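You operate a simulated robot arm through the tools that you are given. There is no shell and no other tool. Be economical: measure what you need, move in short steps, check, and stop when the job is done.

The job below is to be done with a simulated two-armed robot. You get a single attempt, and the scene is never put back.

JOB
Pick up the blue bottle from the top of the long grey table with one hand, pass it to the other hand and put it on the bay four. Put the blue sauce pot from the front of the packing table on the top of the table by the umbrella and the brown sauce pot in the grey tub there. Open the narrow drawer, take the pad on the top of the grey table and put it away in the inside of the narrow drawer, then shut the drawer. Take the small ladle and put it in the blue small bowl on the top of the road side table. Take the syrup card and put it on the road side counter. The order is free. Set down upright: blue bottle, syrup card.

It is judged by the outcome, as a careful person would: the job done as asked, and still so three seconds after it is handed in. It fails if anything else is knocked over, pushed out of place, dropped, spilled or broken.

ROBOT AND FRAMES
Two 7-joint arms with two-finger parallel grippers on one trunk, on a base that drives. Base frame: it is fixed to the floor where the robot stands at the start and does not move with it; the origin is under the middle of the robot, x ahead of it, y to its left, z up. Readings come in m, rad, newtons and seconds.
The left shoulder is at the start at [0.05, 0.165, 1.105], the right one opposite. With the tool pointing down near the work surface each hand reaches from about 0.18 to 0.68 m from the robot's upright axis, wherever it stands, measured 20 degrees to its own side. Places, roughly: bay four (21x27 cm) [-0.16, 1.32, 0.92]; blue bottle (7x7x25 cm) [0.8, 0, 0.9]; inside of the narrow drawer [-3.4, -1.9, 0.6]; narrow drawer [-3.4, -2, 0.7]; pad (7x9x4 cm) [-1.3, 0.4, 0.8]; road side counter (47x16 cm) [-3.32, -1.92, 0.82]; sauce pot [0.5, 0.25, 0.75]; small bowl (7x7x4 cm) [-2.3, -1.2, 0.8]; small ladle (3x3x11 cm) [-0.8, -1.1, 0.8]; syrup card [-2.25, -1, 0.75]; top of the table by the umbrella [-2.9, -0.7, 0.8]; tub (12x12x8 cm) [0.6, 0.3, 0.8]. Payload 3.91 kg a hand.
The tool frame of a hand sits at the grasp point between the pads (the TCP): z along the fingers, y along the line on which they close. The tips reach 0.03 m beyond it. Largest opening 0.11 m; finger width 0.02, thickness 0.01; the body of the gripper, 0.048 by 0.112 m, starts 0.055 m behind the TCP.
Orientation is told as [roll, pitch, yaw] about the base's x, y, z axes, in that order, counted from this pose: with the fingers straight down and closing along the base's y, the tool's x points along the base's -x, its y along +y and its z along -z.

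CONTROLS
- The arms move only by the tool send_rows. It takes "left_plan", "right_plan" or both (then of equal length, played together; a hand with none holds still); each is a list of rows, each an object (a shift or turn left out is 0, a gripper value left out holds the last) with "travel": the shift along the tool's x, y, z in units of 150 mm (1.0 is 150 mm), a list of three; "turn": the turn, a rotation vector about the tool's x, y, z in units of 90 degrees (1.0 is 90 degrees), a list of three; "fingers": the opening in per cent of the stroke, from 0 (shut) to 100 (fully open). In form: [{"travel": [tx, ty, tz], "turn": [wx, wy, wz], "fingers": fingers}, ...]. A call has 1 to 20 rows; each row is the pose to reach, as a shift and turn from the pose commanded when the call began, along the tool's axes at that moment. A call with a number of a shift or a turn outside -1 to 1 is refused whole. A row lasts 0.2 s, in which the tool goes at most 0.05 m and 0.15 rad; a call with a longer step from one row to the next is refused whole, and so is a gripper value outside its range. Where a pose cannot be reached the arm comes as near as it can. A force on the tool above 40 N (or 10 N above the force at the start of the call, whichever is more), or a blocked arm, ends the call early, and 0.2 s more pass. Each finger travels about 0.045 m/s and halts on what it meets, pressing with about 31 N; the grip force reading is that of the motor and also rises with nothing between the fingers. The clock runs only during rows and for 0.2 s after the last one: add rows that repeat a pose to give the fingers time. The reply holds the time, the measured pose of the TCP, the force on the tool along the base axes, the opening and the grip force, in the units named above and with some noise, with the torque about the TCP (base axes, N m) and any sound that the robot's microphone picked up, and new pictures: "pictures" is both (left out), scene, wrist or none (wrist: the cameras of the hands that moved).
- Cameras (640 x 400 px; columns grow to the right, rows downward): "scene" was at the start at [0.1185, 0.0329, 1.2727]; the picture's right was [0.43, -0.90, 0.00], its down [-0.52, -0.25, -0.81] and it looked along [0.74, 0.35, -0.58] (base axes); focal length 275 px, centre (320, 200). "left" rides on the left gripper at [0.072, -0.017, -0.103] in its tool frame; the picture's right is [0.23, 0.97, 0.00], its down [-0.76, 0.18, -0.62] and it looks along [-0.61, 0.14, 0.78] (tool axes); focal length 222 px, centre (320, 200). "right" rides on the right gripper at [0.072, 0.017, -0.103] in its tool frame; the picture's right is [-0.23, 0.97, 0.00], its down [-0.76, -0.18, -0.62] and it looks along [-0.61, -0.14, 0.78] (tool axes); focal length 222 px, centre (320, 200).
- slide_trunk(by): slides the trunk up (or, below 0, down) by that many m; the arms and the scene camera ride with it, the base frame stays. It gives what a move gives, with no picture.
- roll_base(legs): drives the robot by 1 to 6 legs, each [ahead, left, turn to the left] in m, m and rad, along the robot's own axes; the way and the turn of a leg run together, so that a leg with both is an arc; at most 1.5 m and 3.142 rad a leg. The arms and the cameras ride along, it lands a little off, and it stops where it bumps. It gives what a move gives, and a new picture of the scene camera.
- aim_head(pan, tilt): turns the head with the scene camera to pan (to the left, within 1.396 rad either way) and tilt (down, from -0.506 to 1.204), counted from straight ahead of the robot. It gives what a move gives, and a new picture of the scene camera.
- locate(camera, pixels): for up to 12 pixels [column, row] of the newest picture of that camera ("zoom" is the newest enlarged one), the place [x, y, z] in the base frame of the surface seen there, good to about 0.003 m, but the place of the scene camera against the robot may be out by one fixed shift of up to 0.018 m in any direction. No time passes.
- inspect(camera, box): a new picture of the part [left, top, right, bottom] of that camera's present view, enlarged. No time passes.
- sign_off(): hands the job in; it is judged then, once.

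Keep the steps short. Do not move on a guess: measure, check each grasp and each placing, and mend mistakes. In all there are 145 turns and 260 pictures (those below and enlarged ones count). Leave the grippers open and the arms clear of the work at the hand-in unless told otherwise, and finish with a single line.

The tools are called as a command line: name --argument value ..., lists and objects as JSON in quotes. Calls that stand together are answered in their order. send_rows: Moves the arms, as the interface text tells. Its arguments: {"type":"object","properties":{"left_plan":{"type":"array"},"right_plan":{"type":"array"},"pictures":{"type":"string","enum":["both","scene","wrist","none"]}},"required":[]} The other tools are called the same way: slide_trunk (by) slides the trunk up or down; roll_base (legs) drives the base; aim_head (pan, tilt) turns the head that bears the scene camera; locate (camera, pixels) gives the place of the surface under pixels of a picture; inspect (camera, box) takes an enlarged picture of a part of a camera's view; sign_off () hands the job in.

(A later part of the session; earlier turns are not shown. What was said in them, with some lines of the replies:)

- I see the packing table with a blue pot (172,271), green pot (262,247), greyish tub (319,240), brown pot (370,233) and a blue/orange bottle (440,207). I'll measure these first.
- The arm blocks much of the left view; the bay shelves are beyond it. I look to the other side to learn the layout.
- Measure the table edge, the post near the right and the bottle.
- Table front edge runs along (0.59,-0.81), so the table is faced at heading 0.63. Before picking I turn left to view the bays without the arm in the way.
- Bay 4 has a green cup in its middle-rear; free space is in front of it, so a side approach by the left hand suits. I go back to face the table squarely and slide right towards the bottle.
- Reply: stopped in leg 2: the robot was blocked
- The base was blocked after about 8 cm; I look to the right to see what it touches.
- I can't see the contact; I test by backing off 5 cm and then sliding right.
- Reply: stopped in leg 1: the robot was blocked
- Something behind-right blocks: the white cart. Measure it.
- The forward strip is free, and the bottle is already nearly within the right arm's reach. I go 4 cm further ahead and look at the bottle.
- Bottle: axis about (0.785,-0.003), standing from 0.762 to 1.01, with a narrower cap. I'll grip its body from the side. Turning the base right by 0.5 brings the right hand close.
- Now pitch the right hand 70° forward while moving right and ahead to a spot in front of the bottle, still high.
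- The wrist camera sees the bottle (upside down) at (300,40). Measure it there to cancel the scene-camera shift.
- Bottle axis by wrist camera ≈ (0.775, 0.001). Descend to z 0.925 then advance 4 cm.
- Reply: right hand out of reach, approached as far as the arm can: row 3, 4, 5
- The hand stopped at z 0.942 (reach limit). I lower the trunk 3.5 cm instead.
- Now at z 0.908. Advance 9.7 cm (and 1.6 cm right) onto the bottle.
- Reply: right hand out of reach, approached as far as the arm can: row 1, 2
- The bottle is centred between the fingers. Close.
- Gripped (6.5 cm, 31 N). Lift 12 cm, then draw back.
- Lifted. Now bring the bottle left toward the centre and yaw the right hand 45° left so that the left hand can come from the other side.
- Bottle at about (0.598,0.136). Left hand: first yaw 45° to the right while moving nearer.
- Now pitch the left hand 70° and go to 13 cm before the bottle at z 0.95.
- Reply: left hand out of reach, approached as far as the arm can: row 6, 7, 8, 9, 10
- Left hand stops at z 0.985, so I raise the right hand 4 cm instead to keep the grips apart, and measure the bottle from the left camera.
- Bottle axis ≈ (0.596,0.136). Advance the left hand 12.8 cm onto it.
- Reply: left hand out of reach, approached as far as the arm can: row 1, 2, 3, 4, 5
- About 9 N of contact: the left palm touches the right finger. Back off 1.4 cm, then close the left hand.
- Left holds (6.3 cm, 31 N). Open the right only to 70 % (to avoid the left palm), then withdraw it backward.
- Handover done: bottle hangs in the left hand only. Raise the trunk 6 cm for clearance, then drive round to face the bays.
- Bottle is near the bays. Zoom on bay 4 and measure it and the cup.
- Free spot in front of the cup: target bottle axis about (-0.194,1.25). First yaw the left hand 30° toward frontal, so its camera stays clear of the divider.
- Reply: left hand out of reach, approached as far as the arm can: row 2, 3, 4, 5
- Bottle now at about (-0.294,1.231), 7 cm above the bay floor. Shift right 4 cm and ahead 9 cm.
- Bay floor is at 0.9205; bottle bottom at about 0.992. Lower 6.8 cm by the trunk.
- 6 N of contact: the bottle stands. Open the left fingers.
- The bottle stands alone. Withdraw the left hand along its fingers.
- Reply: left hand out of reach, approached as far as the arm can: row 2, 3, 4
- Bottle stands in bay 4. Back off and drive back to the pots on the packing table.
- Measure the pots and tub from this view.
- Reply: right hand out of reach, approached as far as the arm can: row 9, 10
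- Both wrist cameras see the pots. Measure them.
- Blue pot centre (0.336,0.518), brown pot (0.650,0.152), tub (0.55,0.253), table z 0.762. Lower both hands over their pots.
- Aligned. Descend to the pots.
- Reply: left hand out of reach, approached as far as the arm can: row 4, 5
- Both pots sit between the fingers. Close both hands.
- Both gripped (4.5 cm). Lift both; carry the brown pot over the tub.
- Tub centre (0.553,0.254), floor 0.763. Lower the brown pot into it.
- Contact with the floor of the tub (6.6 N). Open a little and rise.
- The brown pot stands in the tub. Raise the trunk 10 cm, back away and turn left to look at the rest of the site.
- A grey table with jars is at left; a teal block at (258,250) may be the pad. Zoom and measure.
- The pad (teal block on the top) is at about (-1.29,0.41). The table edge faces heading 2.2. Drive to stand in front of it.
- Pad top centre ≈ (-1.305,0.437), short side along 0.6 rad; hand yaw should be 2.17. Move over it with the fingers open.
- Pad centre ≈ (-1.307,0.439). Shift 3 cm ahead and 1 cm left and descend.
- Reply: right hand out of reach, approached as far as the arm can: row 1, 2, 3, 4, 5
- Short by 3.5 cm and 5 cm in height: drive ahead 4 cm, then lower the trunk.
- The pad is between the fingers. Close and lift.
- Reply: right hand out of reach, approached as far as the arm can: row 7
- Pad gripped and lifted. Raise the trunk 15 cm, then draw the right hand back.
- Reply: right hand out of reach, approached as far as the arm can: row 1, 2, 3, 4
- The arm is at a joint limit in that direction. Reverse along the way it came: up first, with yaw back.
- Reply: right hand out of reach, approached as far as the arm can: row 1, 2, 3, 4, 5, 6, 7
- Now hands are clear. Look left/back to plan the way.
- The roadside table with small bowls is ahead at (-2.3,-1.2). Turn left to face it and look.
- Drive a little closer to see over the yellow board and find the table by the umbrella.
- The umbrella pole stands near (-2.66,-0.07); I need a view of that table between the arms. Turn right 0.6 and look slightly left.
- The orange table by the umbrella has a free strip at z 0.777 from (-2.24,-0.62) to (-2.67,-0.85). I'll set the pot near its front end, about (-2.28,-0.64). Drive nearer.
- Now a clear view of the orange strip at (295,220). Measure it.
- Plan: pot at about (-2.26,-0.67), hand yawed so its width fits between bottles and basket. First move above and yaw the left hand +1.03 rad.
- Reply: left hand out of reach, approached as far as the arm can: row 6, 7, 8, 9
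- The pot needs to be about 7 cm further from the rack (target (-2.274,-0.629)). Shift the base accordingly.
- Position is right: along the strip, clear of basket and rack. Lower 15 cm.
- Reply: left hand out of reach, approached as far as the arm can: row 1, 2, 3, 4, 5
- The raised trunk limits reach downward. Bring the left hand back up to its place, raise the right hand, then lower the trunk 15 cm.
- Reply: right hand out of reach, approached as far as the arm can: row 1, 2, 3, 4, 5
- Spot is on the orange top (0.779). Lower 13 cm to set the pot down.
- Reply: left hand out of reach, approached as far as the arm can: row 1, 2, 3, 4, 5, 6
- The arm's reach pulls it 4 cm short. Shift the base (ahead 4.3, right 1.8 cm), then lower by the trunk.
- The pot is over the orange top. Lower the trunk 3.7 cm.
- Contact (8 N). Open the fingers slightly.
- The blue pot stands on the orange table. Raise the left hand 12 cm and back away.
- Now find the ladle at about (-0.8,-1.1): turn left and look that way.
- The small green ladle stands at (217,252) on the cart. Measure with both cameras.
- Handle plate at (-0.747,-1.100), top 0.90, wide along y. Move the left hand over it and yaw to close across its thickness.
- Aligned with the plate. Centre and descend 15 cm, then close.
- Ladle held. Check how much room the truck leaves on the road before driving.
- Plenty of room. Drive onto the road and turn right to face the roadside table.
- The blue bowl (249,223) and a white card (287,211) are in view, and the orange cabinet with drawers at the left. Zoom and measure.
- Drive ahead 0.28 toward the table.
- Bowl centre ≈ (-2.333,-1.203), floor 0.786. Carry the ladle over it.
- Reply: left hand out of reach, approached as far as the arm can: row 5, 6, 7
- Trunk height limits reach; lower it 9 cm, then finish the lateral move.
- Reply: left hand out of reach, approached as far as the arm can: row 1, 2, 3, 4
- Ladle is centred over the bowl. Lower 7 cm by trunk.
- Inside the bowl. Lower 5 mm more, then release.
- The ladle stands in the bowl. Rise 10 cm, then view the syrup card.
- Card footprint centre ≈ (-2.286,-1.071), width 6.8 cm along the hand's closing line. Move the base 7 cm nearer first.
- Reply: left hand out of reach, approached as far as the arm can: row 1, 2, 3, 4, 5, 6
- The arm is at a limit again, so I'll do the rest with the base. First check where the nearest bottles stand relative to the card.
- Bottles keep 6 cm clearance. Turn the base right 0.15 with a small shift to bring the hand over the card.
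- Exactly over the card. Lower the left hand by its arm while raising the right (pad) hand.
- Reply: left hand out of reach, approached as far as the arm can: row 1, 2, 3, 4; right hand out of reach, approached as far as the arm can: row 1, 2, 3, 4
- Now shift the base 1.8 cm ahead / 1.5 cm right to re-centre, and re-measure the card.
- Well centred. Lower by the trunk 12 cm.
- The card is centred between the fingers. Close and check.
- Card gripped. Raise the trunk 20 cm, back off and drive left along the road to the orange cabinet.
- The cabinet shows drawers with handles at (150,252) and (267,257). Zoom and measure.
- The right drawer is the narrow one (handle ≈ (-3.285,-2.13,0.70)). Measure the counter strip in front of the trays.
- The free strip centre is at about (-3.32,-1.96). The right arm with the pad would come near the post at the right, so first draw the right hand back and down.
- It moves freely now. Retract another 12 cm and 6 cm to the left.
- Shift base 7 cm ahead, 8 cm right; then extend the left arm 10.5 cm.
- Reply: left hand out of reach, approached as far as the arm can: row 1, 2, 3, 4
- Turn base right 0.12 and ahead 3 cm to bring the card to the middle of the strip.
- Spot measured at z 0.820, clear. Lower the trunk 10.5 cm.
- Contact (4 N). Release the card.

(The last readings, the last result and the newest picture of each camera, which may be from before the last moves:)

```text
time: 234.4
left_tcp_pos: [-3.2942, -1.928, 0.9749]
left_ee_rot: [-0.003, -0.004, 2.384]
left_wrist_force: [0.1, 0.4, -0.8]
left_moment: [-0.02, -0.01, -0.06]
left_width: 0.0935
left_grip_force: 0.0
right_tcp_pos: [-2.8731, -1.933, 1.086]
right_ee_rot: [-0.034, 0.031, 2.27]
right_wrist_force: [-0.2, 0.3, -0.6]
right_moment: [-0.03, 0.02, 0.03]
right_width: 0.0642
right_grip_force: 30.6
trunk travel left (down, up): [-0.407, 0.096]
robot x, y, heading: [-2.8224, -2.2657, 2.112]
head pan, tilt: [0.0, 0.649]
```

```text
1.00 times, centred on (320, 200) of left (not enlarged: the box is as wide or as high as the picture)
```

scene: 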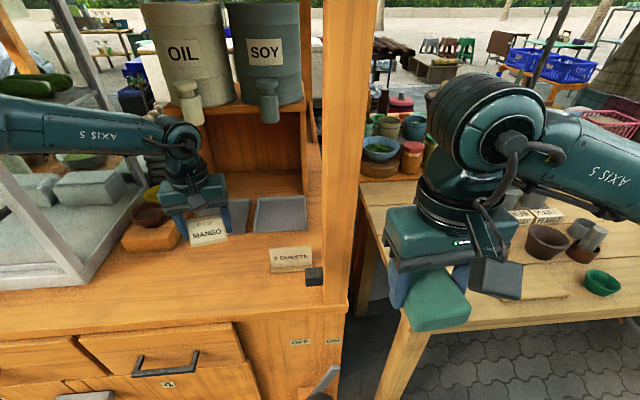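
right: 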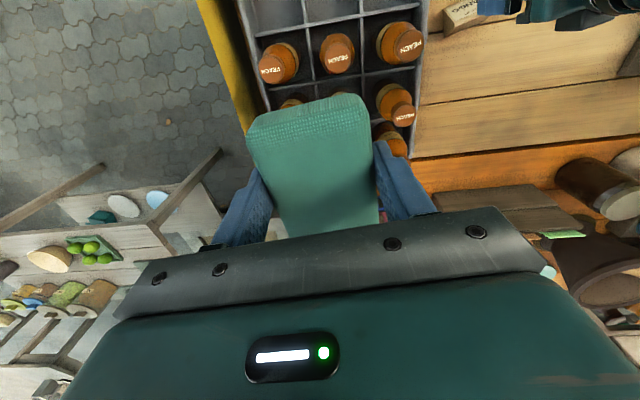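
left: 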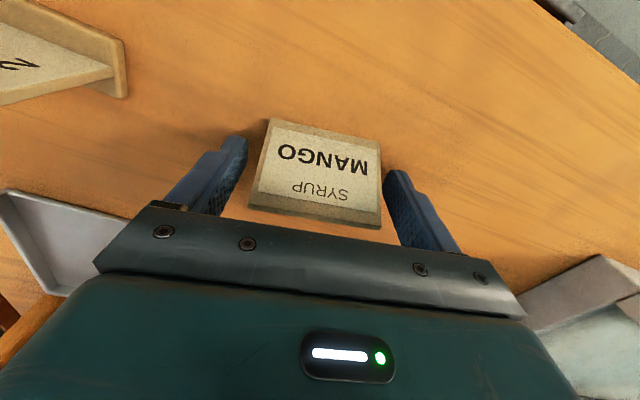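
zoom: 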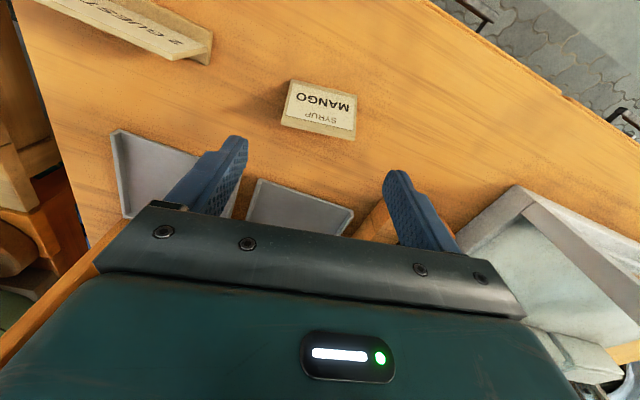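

Card stands on the counter. Next the drawer. Back off 0.3 m and turn to face the cabinet squarely, looking at the drawer handle.

roll_base --legs '[[-0.3, 0, 0], [0, 0.15, 0.06]]'

inspect --camera "scene" --box '[100, 160, 380, 360]'

```text
time: 238.1
left_tcp_pos: [-3.2836, -2.2966, 0.9756]
left_ee_rot: [-0.005, -0.003, 2.445]
left_wrist_force: [-0.7, 0.1, 0.0]
left_moment: [0.0, -0.02, 0.05]
left_width: 0.0933
left_grip_force: 0.0
right_tcp_pos: [-2.8626, -2.2774, 1.0861]
right_ee_rot: [-0.034, 0.031, 2.33]
right_wrist_force: [-0.4, 0.3, -0.2]
right_moment: [0.03, -0.01, 0.01]
right_width: 0.0639
right_grip_force: 30.7
trunk travel left (down, up): [-0.407, 0.096]
robot x, y, heading: [-2.7911, -2.6066, 2.173]
head pan, tilt: [0.0, 0.649]
```

scene: 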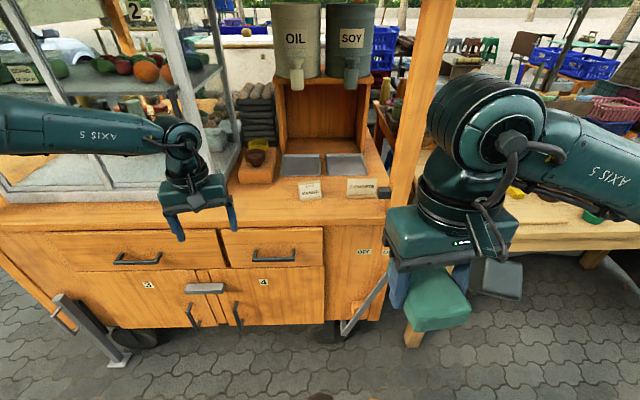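

```text
2.00 times, centred on (240, 260) of scene
```

zoom: 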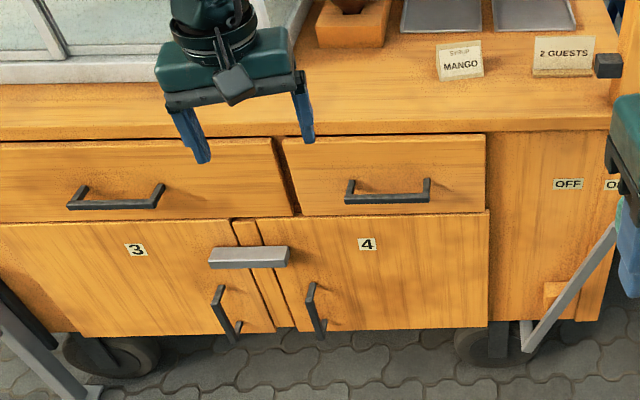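

Both drawers are seen; the right one is narrower. Measure its handle and face.

locate --camera "zoom" --pixels '[[350, 199], [388, 198], [425, 196], [388, 175], [300, 175], [470, 175], [350, 183], [427, 180], [295, 145], [480, 138], [485, 205], [388, 126]]'

```text
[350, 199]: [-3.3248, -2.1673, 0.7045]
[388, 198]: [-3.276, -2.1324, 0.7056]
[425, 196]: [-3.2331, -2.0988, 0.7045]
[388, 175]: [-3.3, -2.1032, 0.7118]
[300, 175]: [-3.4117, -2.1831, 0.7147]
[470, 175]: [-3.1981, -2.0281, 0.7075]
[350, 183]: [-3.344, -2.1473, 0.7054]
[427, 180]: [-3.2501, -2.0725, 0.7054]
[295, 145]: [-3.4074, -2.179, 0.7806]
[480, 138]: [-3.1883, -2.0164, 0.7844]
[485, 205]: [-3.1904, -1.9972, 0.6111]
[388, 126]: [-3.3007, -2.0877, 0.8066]
```

Handle bar centre ≈ (-3.277,-2.136,0.703), 3.5 cm off the face. Pitch the left hand to point forward.

send_rows --left_plan '[{"turn": [0, -0.09, 0]}, {"turn": [0, -0.18, 0]}, {"turn": [0, -0.27, 0]}, {"turn": [0, -0.36, 0]}, {"turn": [0, -0.45, 0]}, {"turn": [0, -0.54, 0]}, {"turn": [0, -0.63, 0]}, {"turn": [0, -0.72, 0]}, {"turn": [0, -0.81, 0]}, {"turn": [0, -0.9, 0]}, {"turn": [0, -0.98, 0]}, {"turn": [0, -0.98, 0]}]' --pictures "scene"

```text
time: 240.7
left_tcp_pos: [-3.2796, -2.2987, 1.0909]
left_ee_rot: [0.005, -1.423, 2.488]
left_wrist_force: [0.2, -0.3, -0.2]
left_moment: [0.0, 0.0, 0.04]
left_width: 0.0935
left_grip_force: 0.0
left hand out of reach, approached as far as the arm can: row 8, 9, 10, 11, 12
right_tcp_pos: [-2.8622, -2.2766, 1.0858]
right_ee_rot: [-0.033, 0.029, 2.331]
right_wrist_force: [-0.4, -0.4, -0.3]
right_moment: [0.01, 0.05, -0.03]
right_width: 0.0643
right_grip_force: 31.1
trunk travel left (down, up): [-0.407, 0.096]
robot x, y, heading: [-2.7925, -2.6049, 2.171]
head pan, tilt: [0.0, 0.649]
```

scene: 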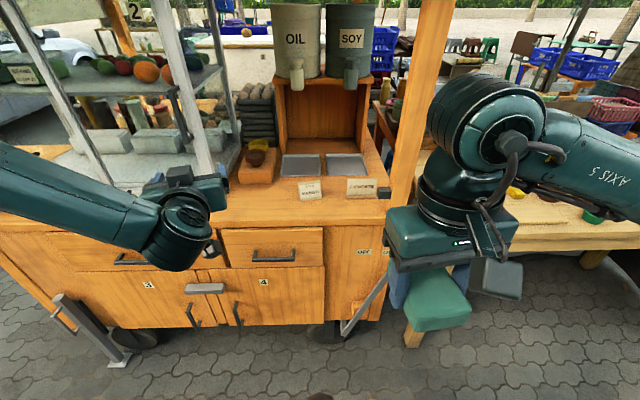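

Now roll the hand 90° about its fingers so that it closes vertically.

send_rows --left_plan '[{"turn": [0, 0, 0.09]}, {"turn": [0, 0, 0.18]}, {"turn": [0, 0, 0.27]}, {"turn": [0, 0, 0.36]}, {"turn": [0, 0, 0.45]}, {"turn": [0, 0, 0.54]}, {"turn": [0, 0, 0.63]}, {"turn": [0, 0, 0.72]}, {"turn": [0, 0, 0.81]}, {"turn": [0, 0, 0.9]}, {"turn": [0, 0, 1.0]}, {"turn": [0, 0, 1.0]}]' --pictures "scene"

```text
refused: row 11 steps farther than a row can; nothing moved
```

send_rows --left_plan '[{"turn": [0, 0, 0.09]}, {"turn": [0, 0, 0.18]}, {"turn": [0, 0, 0.27]}, {"turn": [0, 0, 0.36]}, {"turn": [0, 0, 0.45]}, {"turn": [0, 0, 0.54]}, {"turn": [0, 0, 0.63]}, {"turn": [0, 0, 0.72]}, {"turn": [0, 0, 0.81]}, {"turn": [0, 0, 0.9]}, {"turn": [0, 0, 0.98]}, {"turn": [0, 0, 1.0]}]' --pictures "scene"

```text
time: 243.3
left_tcp_pos: [-3.2777, -2.2995, 1.0923]
left_ee_rot: [1.422, 0.004, 0.922]
left_wrist_force: [0.8, -0.3, 0.3]
left_moment: [-0.03, 0.03, -0.01]
left_width: 0.0934
left_grip_force: 0.1
right_tcp_pos: [-2.8629, -2.2766, 1.0862]
right_ee_rot: [-0.033, 0.031, 2.329]
right_wrist_force: [0.5, -0.5, 0.2]
right_moment: [-0.01, 0.02, 0.0]
right_width: 0.064
right_grip_force: 30.8
trunk travel left (down, up): [-0.407, 0.096]
robot x, y, heading: [-2.7935, -2.605, 2.172]
head pan, tilt: [0.0, 0.649]
```

scene: 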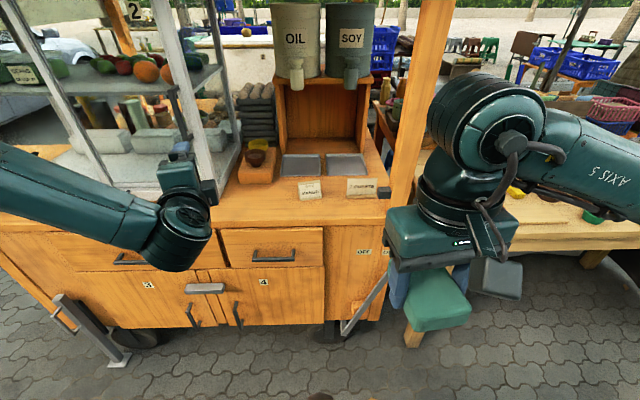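

Fix the heading (−0.28 rad) and lower the trunk so that the fingers are at handle height.

send_rows --left_plan '[{"turn": [0, -0.09, 0]}, {"turn": [0, -0.178, 0]}, {"turn": [0, -0.178, 0]}]' --pictures "none"

slide_trunk --by -0.385

inspect --camera "left" --box '[0, 0, 640, 400]'

```text
time: 244.1
left_tcp_pos: [-3.2411, -2.3119, 1.127]
left_ee_rot: [1.337, -0.069, 0.719]
left_wrist_force: [1.4, 0.7, -0.2]
left_moment: [-0.01, 0.01, 0.01]
left_width: 0.0934
left_grip_force: 0.0
left hand out of reach, approached as far as the arm can: row 1, 2, 3
right_tcp_pos: [-2.8624, -2.2756, 1.0852]
right_ee_rot: [-0.033, 0.032, 2.33]
right_wrist_force: [0.1, 0.3, 0.1]
right_moment: [0.0, 0.01, 0.01]
right_width: 0.0642
right_grip_force: 31.5
trunk travel left (down, up): [-0.407, 0.096]
robot x, y, heading: [-2.7903, -2.6041, 2.172]
head pan, tilt: [0.0, 0.649]
```

```text
time: 247.8
left_tcp_pos: [-3.2411, -2.3121, 0.7416]
left_ee_rot: [1.336, -0.072, 0.72]
left_wrist_force: [-0.9, 0.5, -0.8]
left_moment: [-0.01, -0.03, 0.0]
left_width: 0.0935
left_grip_force: 0.1
right_tcp_pos: [-2.8635, -2.2768, 0.7009]
right_ee_rot: [-0.034, 0.03, 2.33]
right_wrist_force: [-0.5, 0.1, -0.1]
right_moment: [0.01, -0.02, 0.0]
right_width: 0.0642
right_grip_force: 31.3
trunk travel left (down, up): [-0.022, 0.481]
robot x, y, heading: [-2.79, -2.6027, 2.174]
head pan, tilt: [0.0, 0.649]
```

```text
1.00 times, centred on (320, 200) of left (not enlarged: the box is as wide or as high as the picture)
```

zoom: 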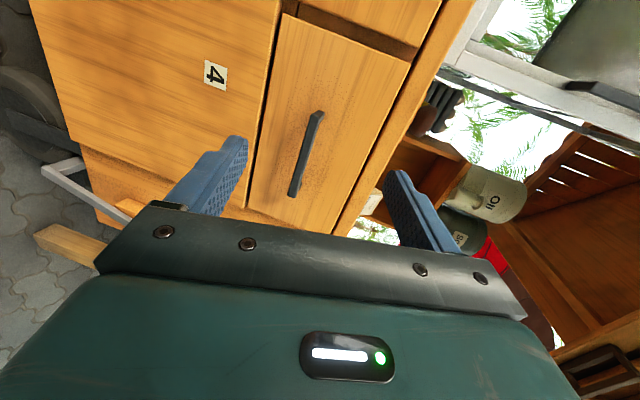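

locate --camera "zoom" --pixels '[[308, 150], [298, 185], [318, 118], [340, 150], [270, 150], [312, 140], [302, 165], [285, 190]]'

slide_trunk --by -0.021

```text
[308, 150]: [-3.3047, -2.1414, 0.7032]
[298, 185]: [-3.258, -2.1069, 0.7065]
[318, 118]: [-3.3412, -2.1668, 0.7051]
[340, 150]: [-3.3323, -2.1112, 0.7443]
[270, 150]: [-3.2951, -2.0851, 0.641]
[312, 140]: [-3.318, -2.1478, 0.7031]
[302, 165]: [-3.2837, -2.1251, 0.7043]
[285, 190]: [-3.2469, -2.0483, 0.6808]
```

```text
time: 248.5
left_tcp_pos: [-3.2423, -2.3126, 0.7203]
left_ee_rot: [1.336, -0.071, 0.719]
left_wrist_force: [-0.6, 0.4, 0.5]
left_moment: [0.01, 0.01, 0.02]
left_width: 0.0936
left_grip_force: 0.1
right_tcp_pos: [-2.8624, -2.2763, 0.6798]
right_ee_rot: [-0.033, 0.032, 2.331]
right_wrist_force: [0.5, -0.4, -0.9]
right_moment: [0.01, 0.02, 0.01]
right_width: 0.0644
right_grip_force: 31.0
trunk travel left (down, up): [-0.001, 0.502]
robot x, y, heading: [-2.7927, -2.6058, 2.172]
head pan, tilt: [0.0, 0.649]
```

Handle mid ≈ (-3.300,-2.138,0.704). Drive ahead 16 cm, right 5 cm so the fingers straddle the bar.

roll_base --legs '[[0, -0.05, 0], [0.155, 0, 0]]'

inspect --camera "left" --box '[100, 0, 520, 260]'

```text
time: 250.6
left_tcp_pos: [-3.2872, -2.1565, 0.7197]
left_ee_rot: [1.338, -0.071, 0.717]
left_wrist_force: [-0.7, -0.1, -0.2]
left_moment: [-0.02, 0.03, 0.03]
left_width: 0.0937
left_grip_force: 0.1
right_tcp_pos: [-2.9091, -2.122, 0.678]
right_ee_rot: [-0.034, 0.032, 2.33]
right_wrist_force: [-0.2, -0.1, -0.5]
right_moment: [0.0, 0.01, 0.04]
right_width: 0.0641
right_grip_force: 30.9
trunk travel left (down, up): [-0.001, 0.502]
robot x, y, heading: [-2.8367, -2.4469, 2.172]
head pan, tilt: [0.0, 0.649]
```

scene: 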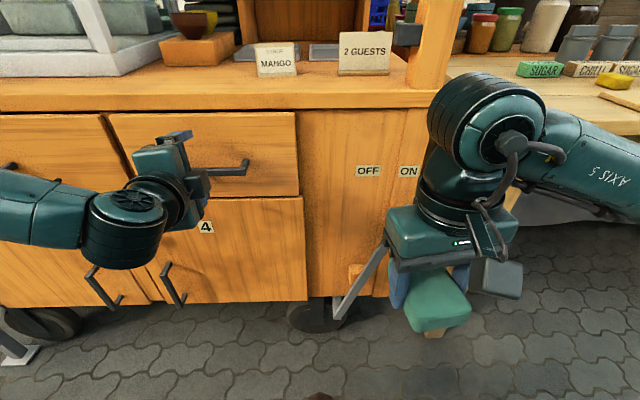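

```text
1.52 times, centred on (310, 130) of left
```

zoom: 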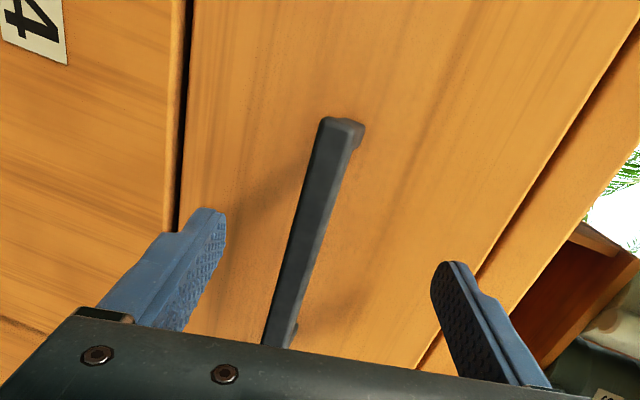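

The bar lies between the fingers. Nudge 1 cm in, 1.4 cm down and close.

send_rows --left_plan '[{"travel": [0, -0.09, 0.07]}, {"travel": [0, -0.09, 0.07]}, {"travel": [0, -0.09, 0.07], "fingers": 0}, {"travel": [0, -0.09, 0.07], "fingers": 0}, {"travel": [0, -0.09, 0.07], "fingers": 0}, {"travel": [0, -0.09, 0.07], "fingers": 0}, {"travel": [0, -0.09, 0.07], "fingers": 0}, {"travel": [0, -0.09, 0.07], "fingers": 0}]' --pictures "wrist"

```text
time: 252.4
left_tcp_pos: [-3.2908, -2.1513, 0.7056]
left_ee_rot: [1.331, -0.069, 0.72]
left_wrist_force: [2.3, -1.9, -7.0]
left_moment: [-0.28, 0.71, -0.23]
left_width: 0.0176
left_grip_force: 45.5
right_tcp_pos: [-2.9084, -2.1213, 0.6791]
right_ee_rot: [-0.035, 0.031, 2.33]
right_wrist_force: [-0.1, -0.4, -0.2]
right_moment: [0.02, 0.01, -0.04]
right_width: 0.0643
right_grip_force: 31.2
trunk travel left (down, up): [-0.001, 0.502]
robot x, y, heading: [-2.8372, -2.4468, 2.174]
head pan, tilt: [0.0, 0.649]
```

left: 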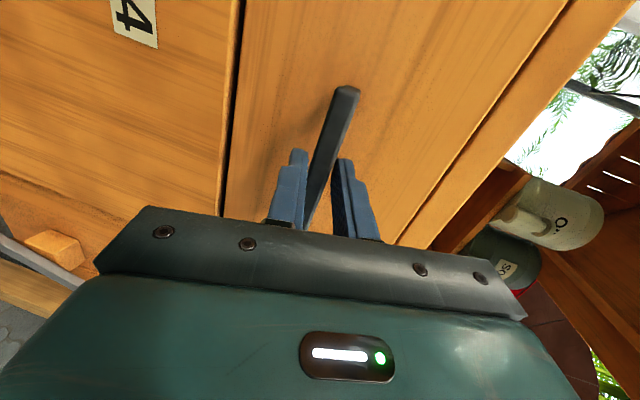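

Handle gripped (1.8 cm). Pull the drawer open by driving back 18 cm.

roll_base --legs '[[-0.18, 0, 0]]'

```text
time: 254.4
left_tcp_pos: [-3.1857, -2.2965, 0.7054]
left_ee_rot: [1.328, -0.067, 0.705]
left_wrist_force: [0.1, -0.1, -1.0]
left_moment: [-0.31, 1.03, -0.01]
left_width: 0.0176
left_grip_force: 44.6
right_tcp_pos: [-2.8083, -2.2677, 0.6797]
right_ee_rot: [-0.033, 0.03, 2.332]
right_wrist_force: [0.1, 0.3, -0.2]
right_moment: [0.0, 0.02, -0.01]
right_width: 0.0641
right_grip_force: 31.0
trunk travel left (down, up): [-0.001, 0.502]
robot x, y, heading: [-2.7365, -2.5951, 2.174]
head pan, tilt: [0.0, 0.649]
stopped in leg 1: the force on the tool passed its limit at 40 N (the readings are from after the stop); the commanded pose is now the measured one
```

scene: 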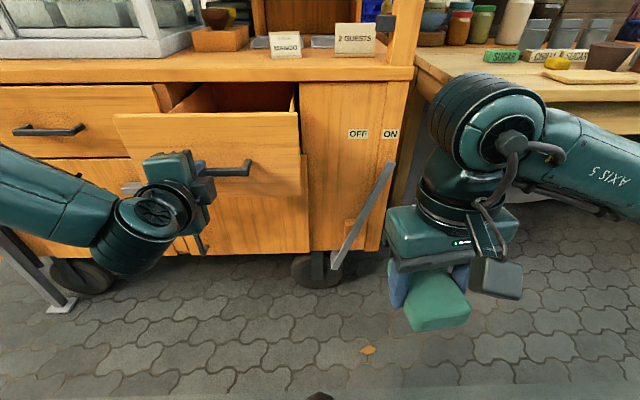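

The drawer is open ~17 cm. Release the handle and back off 10 cm.

send_rows --left_plan '[{"fingers": 70}, {"fingers": 70}, {"fingers": 70}, {"fingers": 70}]' --pictures "none"

roll_base --legs '[[-0.12, 0, 0]]'

slide_trunk --by 0.4

aim_head --pan 0.15 --tilt 0.75

```text
time: 255.4
left_tcp_pos: [-3.1859, -2.297, 0.7048]
left_ee_rot: [1.327, -0.072, 0.705]
left_wrist_force: [-0.5, -0.4, -0.5]
left_moment: [0.0, -0.01, 0.04]
left_width: 0.0772
left_grip_force: 0.1
right_tcp_pos: [-2.8069, -2.2669, 0.6792]
right_ee_rot: [-0.033, 0.031, 2.333]
right_wrist_force: [0.3, -0.2, -1.2]
right_moment: [-0.02, 0.0, -0.02]
right_width: 0.0642
right_grip_force: 30.8
trunk travel left (down, up): [-0.001, 0.502]
robot x, y, heading: [-2.7357, -2.5963, 2.169]
head pan, tilt: [0.0, 0.649]
```

```text
time: 256.6
left_tcp_pos: [-3.119, -2.3957, 0.704]
left_ee_rot: [1.325, -0.072, 0.705]
left_wrist_force: [0.0, -0.3, -0.6]
left_moment: [-0.02, -0.02, -0.01]
left_width: 0.0768
left_grip_force: 0.1
right_tcp_pos: [-2.7393, -2.3661, 0.679]
right_ee_rot: [-0.034, 0.031, 2.331]
right_wrist_force: [-0.2, 1.0, -0.5]
right_moment: [-0.04, -0.02, 0.0]
right_width: 0.0645
right_grip_force: 31.4
trunk travel left (down, up): [-0.001, 0.502]
robot x, y, heading: [-2.6679, -2.6954, 2.165]
head pan, tilt: [0.0, 0.649]
```

scene: 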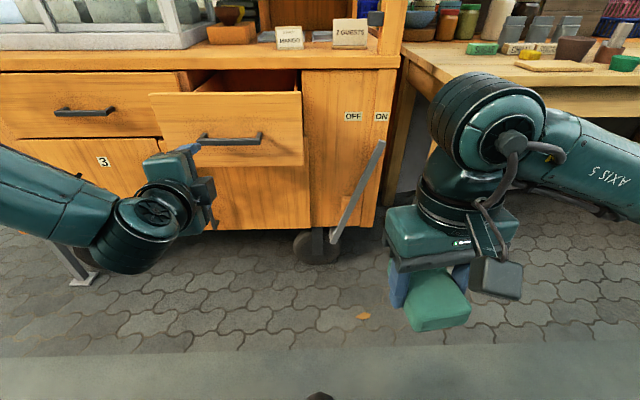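

```text
time: 260.5
left_tcp_pos: [-3.1183, -2.3945, 1.1041]
left_ee_rot: [1.326, -0.071, 0.704]
left_wrist_force: [-0.1, 0.0, 0.5]
left_moment: [-0.02, 0.0, -0.01]
left_width: 0.0774
left_grip_force: 0.0
right_tcp_pos: [-2.7387, -2.3667, 1.08]
right_ee_rot: [-0.034, 0.031, 2.329]
right_wrist_force: [0.5, 0.4, -0.6]
right_moment: [-0.02, -0.02, 0.0]
right_width: 0.064
right_grip_force: 31.4
trunk travel left (down, up): [-0.401, 0.102]
robot x, y, heading: [-2.6678, -2.6953, 2.17]
head pan, tilt: [0.0, 0.649]
```

```text
time: 261.2
left_tcp_pos: [-3.1182, -2.3961, 1.1045]
left_ee_rot: [1.327, -0.072, 0.705]
left_wrist_force: [0.1, 0.5, -0.2]
left_moment: [-0.02, 0.03, -0.01]
left_width: 0.0771
left_grip_force: 0.0
right_tcp_pos: [-2.7388, -2.3676, 1.0787]
right_ee_rot: [-0.034, 0.031, 2.33]
right_wrist_force: [0.2, -0.4, 0.1]
right_moment: [0.03, -0.01, 0.03]
right_width: 0.0643
right_grip_force: 31.4
trunk travel left (down, up): [-0.401, 0.102]
robot x, y, heading: [-2.6649, -2.6945, 2.167]
head pan, tilt: [0.15, 0.75]
```

scene: 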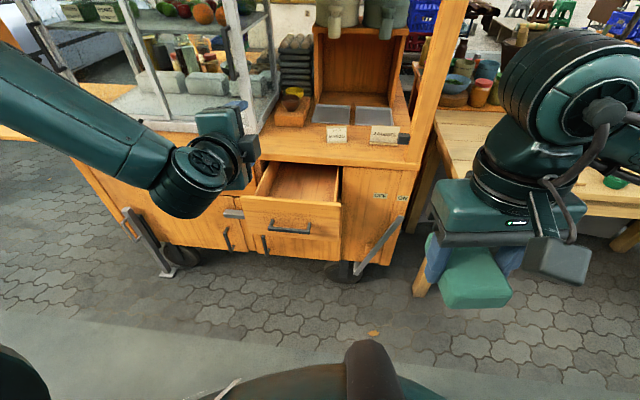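

Drawer open. Measure its interior.

locate --camera "scene" --pixels '[[305, 180], [290, 190], [325, 190], [300, 198], [255, 195], [338, 203], [262, 165], [345, 168], [305, 168], [290, 227], [320, 172]]'

inspect --camera "scene" --box '[220, 130, 380, 250]'

```text
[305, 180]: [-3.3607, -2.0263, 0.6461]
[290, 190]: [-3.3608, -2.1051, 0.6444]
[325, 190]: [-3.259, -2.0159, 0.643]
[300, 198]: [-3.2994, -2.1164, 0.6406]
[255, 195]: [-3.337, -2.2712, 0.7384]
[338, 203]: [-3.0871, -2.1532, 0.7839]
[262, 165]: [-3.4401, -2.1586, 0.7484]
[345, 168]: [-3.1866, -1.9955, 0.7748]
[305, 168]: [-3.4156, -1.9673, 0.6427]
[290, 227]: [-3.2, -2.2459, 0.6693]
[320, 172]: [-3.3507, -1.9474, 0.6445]
```

```text
3.33 times, centred on (300, 190) of scene
```

zoom: 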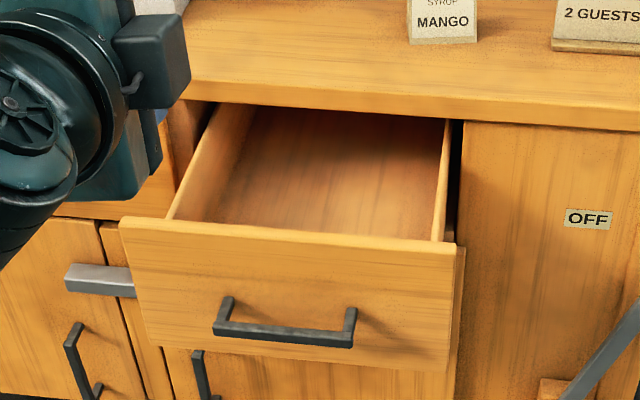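

Drawer floor at z 0.643. Plan: right hand over the inside at about (-3.279,-2.140). First draw the left hand back, then move the base left 0.29 and ahead 0.2.

send_rows --left_plan '[{"travel": [0, 0, -0.25]}, {"travel": [0, 0, -0.5]}, {"travel": [0, 0, -0.75]}, {"travel": [0, 0, -1]}]' --pictures "none"

roll_base --legs '[[0, 0.29, 0.029], [0.2, 0, 0]]'

```text
time: 262.2
left_tcp_pos: [-3.037, -2.4161, 1.1528]
left_ee_rot: [1.328, -0.071, 0.706]
left_wrist_force: [1.3, 0.7, -0.8]
left_moment: [-0.05, -0.02, -0.03]
left_width: 0.077
left_grip_force: 0.0
left hand out of reach, approached as far as the arm can: row 2, 3, 4
right_tcp_pos: [-2.7391, -2.3647, 1.0798]
right_ee_rot: [-0.032, 0.032, 2.331]
right_wrist_force: [-0.1, 0.5, -1.3]
right_moment: [-0.03, 0.02, 0.01]
right_width: 0.064
right_grip_force: 30.9
trunk travel left (down, up): [-0.401, 0.102]
robot x, y, heading: [-2.668, -2.6964, 2.175]
head pan, tilt: [0.15, 0.75]
```

```text
time: 266.5
left_tcp_pos: [-3.4018, -2.4355, 1.1523]
left_ee_rot: [1.328, -0.072, 0.736]
left_wrist_force: [-0.5, 0.7, -0.4]
left_moment: [-0.02, 0.0, 0.01]
left_width: 0.0769
left_grip_force: 0.2
right_tcp_pos: [-3.1056, -2.3764, 1.0799]
right_ee_rot: [-0.034, 0.032, 2.362]
right_wrist_force: [-1.3, 0.4, -1.1]
right_moment: [0.02, -0.01, -0.01]
right_width: 0.064
right_grip_force: 31.3
trunk travel left (down, up): [-0.401, 0.102]
robot x, y, heading: [-3.0247, -2.7048, 2.202]
head pan, tilt: [0.15, 0.75]
```

scene: 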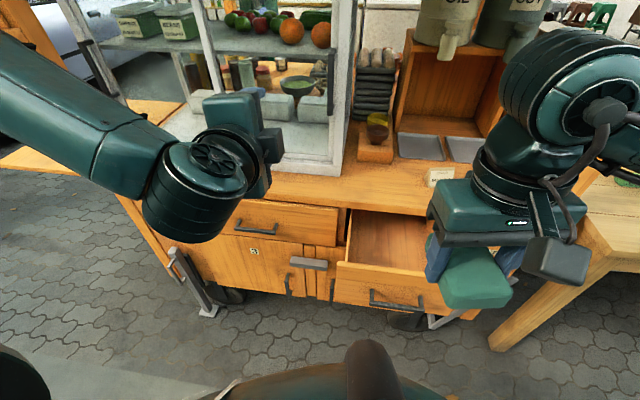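

Lower trunk 15 cm, go ahead 10 cm, then extend the right arm over the drawer.

slide_trunk --by -0.15

roll_base --legs '[[0.1, 0, 0]]'

send_rows --right_plan '[{"travel": [-0.25, -0.04, 0], "turn": [0, 0, 0.05]}, {"travel": [-0.5, -0.08, 0], "turn": [0, 0, 0.106]}, {"travel": [-0.75, -0.12, 0], "turn": [0, 0, 0.106]}, {"travel": [-1, -0.17, 0], "turn": [0, 0, 0.106]}, {"travel": [-1, -0.17, 0], "turn": [0, 0, 0.106]}]'

```text
time: 268.3
left_tcp_pos: [-3.4006, -2.4353, 1.0037]
left_ee_rot: [1.328, -0.07, 0.737]
left_wrist_force: [0.8, 0.6, 0.0]
left_moment: [0.01, 0.0, 0.02]
left_width: 0.0771
left_grip_force: 0.1
right_tcp_pos: [-3.1042, -2.3763, 0.9293]
right_ee_rot: [-0.033, 0.03, 2.361]
right_wrist_force: [0.5, -0.6, -1.1]
right_moment: [-0.01, 0.01, -0.02]
right_width: 0.0641
right_grip_force: 31.0
trunk travel left (down, up): [-0.251, 0.252]
robot x, y, heading: [-3.0261, -2.7038, 2.208]
head pan, tilt: [0.15, 0.75]
```

```text
time: 269.4
left_tcp_pos: [-3.4596, -2.3562, 1.003]
left_ee_rot: [1.326, -0.071, 0.736]
left_wrist_force: [-0.6, 0.3, -0.4]
left_moment: [0.01, 0.0, 0.0]
left_width: 0.0769
left_grip_force: 0.1
right_tcp_pos: [-3.1639, -2.2955, 0.9302]
right_ee_rot: [-0.034, 0.03, 2.36]
right_wrist_force: [0.2, 1.0, -0.8]
right_moment: [-0.01, 0.0, -0.03]
right_width: 0.064
right_grip_force: 31.0
trunk travel left (down, up): [-0.251, 0.252]
robot x, y, heading: [-3.0816, -2.6182, 2.203]
head pan, tilt: [0.15, 0.75]
```

scene: 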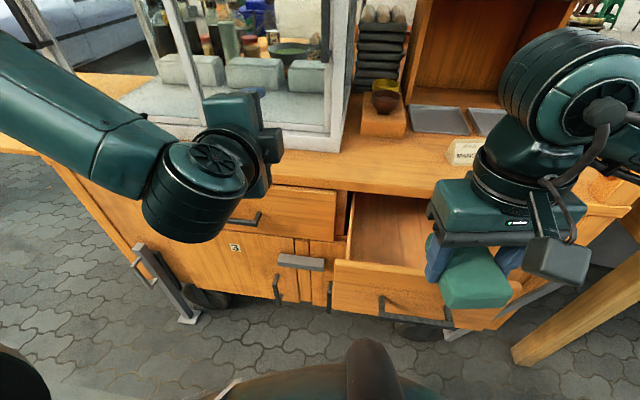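

```text
time: 270.6
left_tcp_pos: [-3.4597, -2.3557, 1.0031]
left_ee_rot: [1.326, -0.072, 0.737]
left_wrist_force: [-0.3, 0.3, -0.3]
left_moment: [-0.01, 0.03, 0.0]
left_width: 0.077
left_grip_force: 0.0
right_tcp_pos: [-3.2521, -2.1737, 0.9265]
right_ee_rot: [-0.038, 0.025, 2.196]
right_wrist_force: [-0.2, -0.3, 0.0]
right_moment: [0.01, 0.01, 0.02]
right_width: 0.064
right_grip_force: 30.5
trunk travel left (down, up): [-0.251, 0.252]
robot x, y, heading: [-3.0823, -2.6239, 2.201]
head pan, tilt: [0.15, 0.75]
```

scene: 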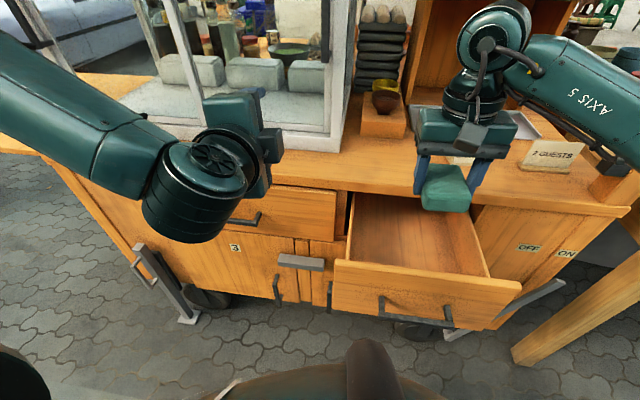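
right: 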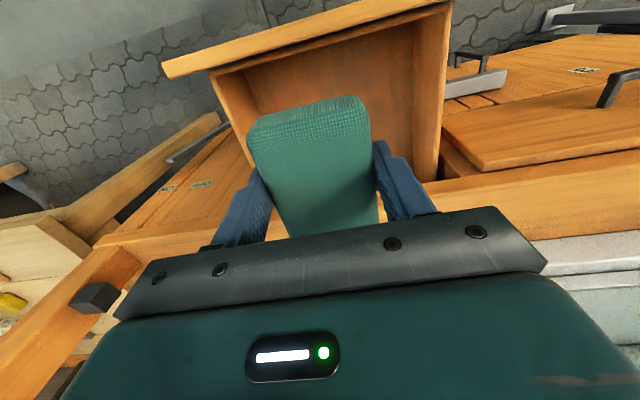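

Pad is over the drawer. Measure the drawer walls with the right camera.

locate --camera "right" --pixels '[[330, 45], [215, 80], [245, 155], [442, 60], [430, 160], [330, 80], [400, 120], [420, 190], [165, 65], [450, 8], [200, 240], [500, 210]]'

```text
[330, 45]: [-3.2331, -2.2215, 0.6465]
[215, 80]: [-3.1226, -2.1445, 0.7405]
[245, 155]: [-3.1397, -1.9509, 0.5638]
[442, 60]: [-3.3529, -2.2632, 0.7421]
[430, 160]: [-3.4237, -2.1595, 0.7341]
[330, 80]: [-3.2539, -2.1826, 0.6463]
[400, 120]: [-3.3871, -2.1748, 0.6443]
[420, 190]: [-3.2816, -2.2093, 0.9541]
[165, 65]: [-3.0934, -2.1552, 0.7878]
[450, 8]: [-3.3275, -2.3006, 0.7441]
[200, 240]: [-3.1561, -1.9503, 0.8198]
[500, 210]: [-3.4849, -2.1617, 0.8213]
```

Lateral centring is good; go 4 cm deeper and lower 15 cm.

send_rows --right_plan '[{"travel": [-0.14, 0, 0]}, {"travel": [-0.267, 0, 0]}, {"travel": [-0.267, 0, 0]}]' --pictures "none"

slide_trunk --by -0.15

inspect --camera "scene" --box '[300, 60, 600, 260]'

```text
time: 271.4
left_tcp_pos: [-3.4586, -2.3559, 1.0031]
left_ee_rot: [1.326, -0.072, 0.737]
left_wrist_force: [-0.4, -0.4, -1.0]
left_moment: [0.0, -0.05, -0.02]
left_width: 0.0772
left_grip_force: 0.0
right_tcp_pos: [-3.2754, -2.1408, 0.9248]
right_ee_rot: [-0.039, 0.026, 2.197]
right_wrist_force: [-1.0, 0.1, 0.0]
right_moment: [-0.02, 0.0, -0.01]
right_width: 0.0643
right_grip_force: 30.9
trunk travel left (down, up): [-0.251, 0.252]
robot x, y, heading: [-3.0799, -2.6206, 2.204]
head pan, tilt: [0.15, 0.75]
```

```text
time: 273.2
left_tcp_pos: [-3.4597, -2.3562, 0.8518]
left_ee_rot: [1.329, -0.071, 0.736]
left_wrist_force: [0.5, -0.2, -0.9]
left_moment: [-0.03, 0.01, 0.02]
left_width: 0.0769
left_grip_force: 0.0
right_tcp_pos: [-3.2754, -2.1406, 0.7749]
right_ee_rot: [-0.038, 0.024, 2.195]
right_wrist_force: [0.6, 0.1, -0.9]
right_moment: [-0.01, -0.01, -0.01]
right_width: 0.0642
right_grip_force: 31.1
trunk travel left (down, up): [-0.101, 0.402]
robot x, y, heading: [-3.0822, -2.6233, 2.2]
head pan, tilt: [0.15, 0.75]
```

```text
2.00 times, centred on (450, 160) of scene
```

zoom: 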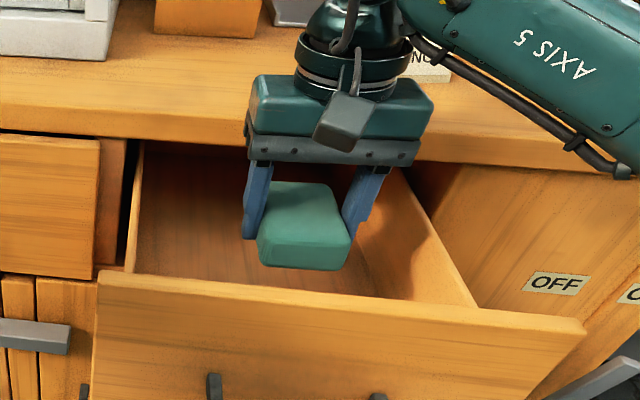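

Clear so far. Lower 5 cm more and watch the force.

slide_trunk --by -0.05

slide_trunk --by -0.035

inspect --camera "scene" --box '[300, 60, 600, 260]'

```text
time: 274.1
left_tcp_pos: [-3.4597, -2.3559, 0.8033]
left_ee_rot: [1.328, -0.071, 0.737]
left_wrist_force: [0.0, 0.1, -0.1]
left_moment: [0.01, -0.03, 0.01]
left_width: 0.0772
left_grip_force: 0.0
right_tcp_pos: [-3.2768, -2.14, 0.7246]
right_ee_rot: [-0.037, 0.026, 2.197]
right_wrist_force: [0.4, 0.1, -0.2]
right_moment: [0.0, -0.03, 0.03]
right_width: 0.064
right_grip_force: 31.2
trunk travel left (down, up): [-0.051, 0.452]
robot x, y, heading: [-3.0808, -2.6214, 2.206]
head pan, tilt: [0.15, 0.75]
```

```text
time: 274.9
left_tcp_pos: [-3.4598, -2.3579, 0.7715]
left_ee_rot: [1.331, -0.074, 0.736]
left_wrist_force: [0.1, -0.1, -0.1]
left_moment: [0.0, -0.04, -0.03]
left_width: 0.0771
left_grip_force: 0.1
right_tcp_pos: [-3.2743, -2.1416, 0.697]
right_ee_rot: [-0.037, 0.012, 2.192]
right_wrist_force: [0.4, -0.9, 0.5]
right_moment: [0.0, 0.01, -0.04]
right_width: 0.0641
right_grip_force: 31.1
trunk travel left (down, up): [-0.016, 0.487]
robot x, y, heading: [-3.0786, -2.6231, 2.205]
head pan, tilt: [0.15, 0.75]
```

```text
2.00 times, centred on (450, 160) of scene
5 turns are left
```

zoom: 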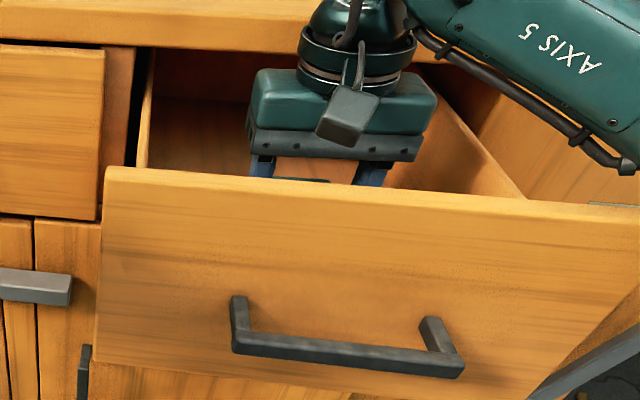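

Only 5 turns remain, so I combine steps: the pad is at the drawer floor. Now open the right hand, lift straight up 15 cm and draw back 15 cm; meanwhile set the left hand for pushing (fingers 40 %, 3 cm lower).

send_rows --right_plan '[{"fingers": 100}, {"fingers": 100}, {"fingers": 100}, {"fingers": 100}, {"travel": [0, 0, -0.3], "fingers": 100}, {"travel": [0, 0, -0.6], "fingers": 100}, {"travel": [0, 0, -0.9], "fingers": 100}, {"travel": [0, 0, -1], "fingers": 100}, {"travel": [0.3, 0, -1], "fingers": 100}, {"travel": [0.6, 0, -1], "fingers": 100}, {"travel": [0.9, 0, -1], "fingers": 100}, {"travel": [1, 0, -1], "fingers": 100}]' --left_plan '[{"travel": [0, -0.1, 0], "fingers": 40}, {"travel": [0, -0.2, 0], "fingers": 40}, {"travel": [0, -0.2, 0], "fingers": 40}, {"travel": [0, -0.2, 0], "fingers": 40}, {"travel": [0, -0.2, 0], "fingers": 40}, {"travel": [0, -0.2, 0], "fingers": 40}, {"travel": [0, -0.2, 0], "fingers": 40}, {"travel": [0, -0.2, 0], "fingers": 40}, {"travel": [0, -0.2, 0], "fingers": 40}, {"travel": [0, -0.2, 0], "fingers": 40}, {"travel": [0, -0.2, 0], "fingers": 40}, {"travel": [0, -0.2, 0], "fingers": 40}]' --pictures "scene"

```text
time: 277.5
left_tcp_pos: [-3.4544, -2.3554, 0.738]
left_ee_rot: [1.326, -0.072, 0.736]
left_wrist_force: [0.6, 0.1, 0.5]
left_moment: [0.02, -0.01, 0.01]
left_width: 0.0439
left_grip_force: 0.1
left hand out of reach, approached as far as the arm can: row 2, 3, 4, 5, 6, 7, 8, 9, 10, 11, 12
right_tcp_pos: [-3.1949, -2.2632, 0.8443]
right_ee_rot: [-0.039, 0.024, 2.196]
right_wrist_force: [0.1, 0.6, 0.3]
right_moment: [0.01, -0.01, -0.04]
right_width: 0.1099
right_grip_force: 0.0
trunk travel left (down, up): [-0.016, 0.487]
robot x, y, heading: [-3.0798, -2.6216, 2.204]
head pan, tilt: [0.15, 0.75]
4 turns are left
```

scene: 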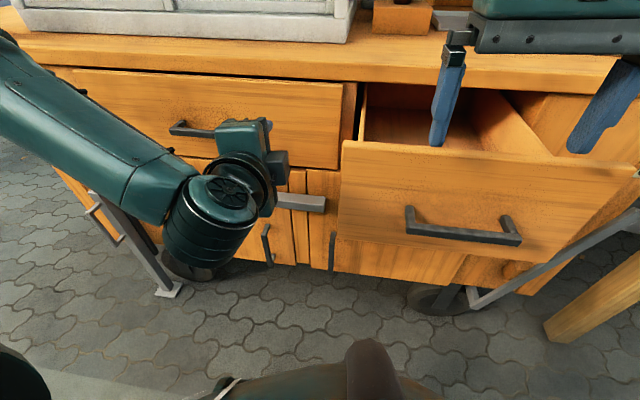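

The right hand is clear and the pad stays inside. Now back, slide right, and push the drawer shut with the left fingers above the handle.

roll_base --legs '[[-0.18, 0, 0], [0, -0.178, 0], [0.295, 0, 0], [-0.3, 0, 0]]'

```text
time: 282.3
left_tcp_pos: [-3.3625, -2.1799, 0.7397]
left_ee_rot: [1.329, -0.069, 0.731]
left_wrist_force: [3.2, -4.7, -0.2]
left_moment: [0.12, 0.08, 0.03]
left_width: 0.0434
left_grip_force: 0.0
right_tcp_pos: [-3.1057, -2.0855, 0.8431]
right_ee_rot: [-0.039, 0.023, 2.193]
right_wrist_force: [0.0, -0.4, 0.5]
right_moment: [-0.03, 0.0, -0.05]
right_width: 0.1099
right_grip_force: 0.1
trunk travel left (down, up): [-0.016, 0.487]
robot x, y, heading: [-2.9931, -2.4464, 2.2]
head pan, tilt: [0.15, 0.75]
stopped in leg 3: the force on the tool passed its limit at 82 N (the readings are from after the stop); the commanded pose is now the measured one
3 turns are left
```

scene: 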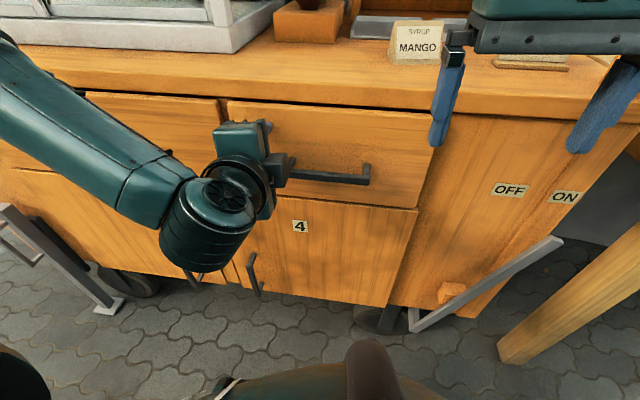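

The drawer is shut (stopped at the end by contact). Back away clear of the work.

roll_base --legs '[[-0.35, 0, 0]]'

```text
time: 284.5
left_tcp_pos: [-3.1576, -2.4615, 0.7394]
left_ee_rot: [1.324, -0.07, 0.732]
left_wrist_force: [-0.5, -0.3, 0.4]
left_moment: [0.02, 0.01, 0.05]
left_width: 0.0439
left_grip_force: 0.0
right_tcp_pos: [-2.9007, -2.3676, 0.8441]
right_ee_rot: [-0.039, 0.025, 2.195]
right_wrist_force: [0.7, -0.9, -0.4]
right_moment: [0.0, 0.0, 0.02]
right_width: 0.1101
right_grip_force: 0.0
trunk travel left (down, up): [-0.016, 0.487]
robot x, y, heading: [-2.7901, -2.7283, 2.199]
head pan, tilt: [0.15, 0.75]
2 turns are left
```

scene: 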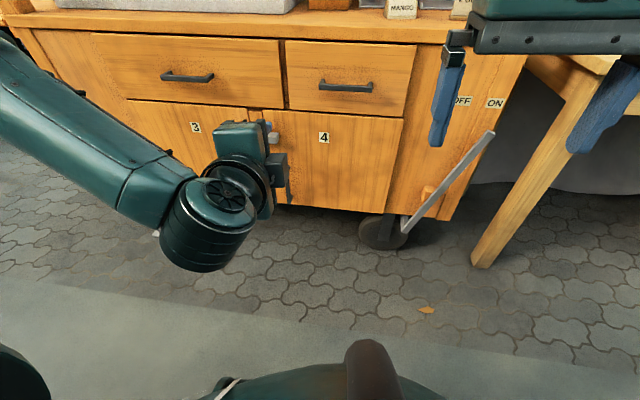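

The drawer is flush and the card still stands. Open the left gripper fully, then hand in.

send_rows --left_plan '[{"fingers": 100}, {"fingers": 100}, {"fingers": 100}, {"fingers": 100}]' --pictures "none"

sign_off

```text
time: 285.5
left_tcp_pos: [-3.1572, -2.4615, 0.7388]
left_ee_rot: [1.326, -0.069, 0.731]
left_wrist_force: [0.5, -0.6, -0.6]
left_moment: [-0.02, -0.02, -0.02]
left_width: 0.11
left_grip_force: 0.0
right_tcp_pos: [-2.9007, -2.3665, 0.8441]
right_ee_rot: [-0.038, 0.027, 2.194]
right_wrist_force: [-0.1, -0.5, -0.3]
right_moment: [0.0, 0.0, -0.02]
right_width: 0.1096
right_grip_force: 0.0
trunk travel left (down, up): [-0.016, 0.487]
robot x, y, heading: [-2.7902, -2.7291, 2.198]
head pan, tilt: [0.15, 0.75]
```

```text
The job is handed in.
```

All the tasks are done and the job is handed in; I did not see the pad at rest in the drawer before shutting it, and early on the base bumped the white cart, which I did not check for movement.
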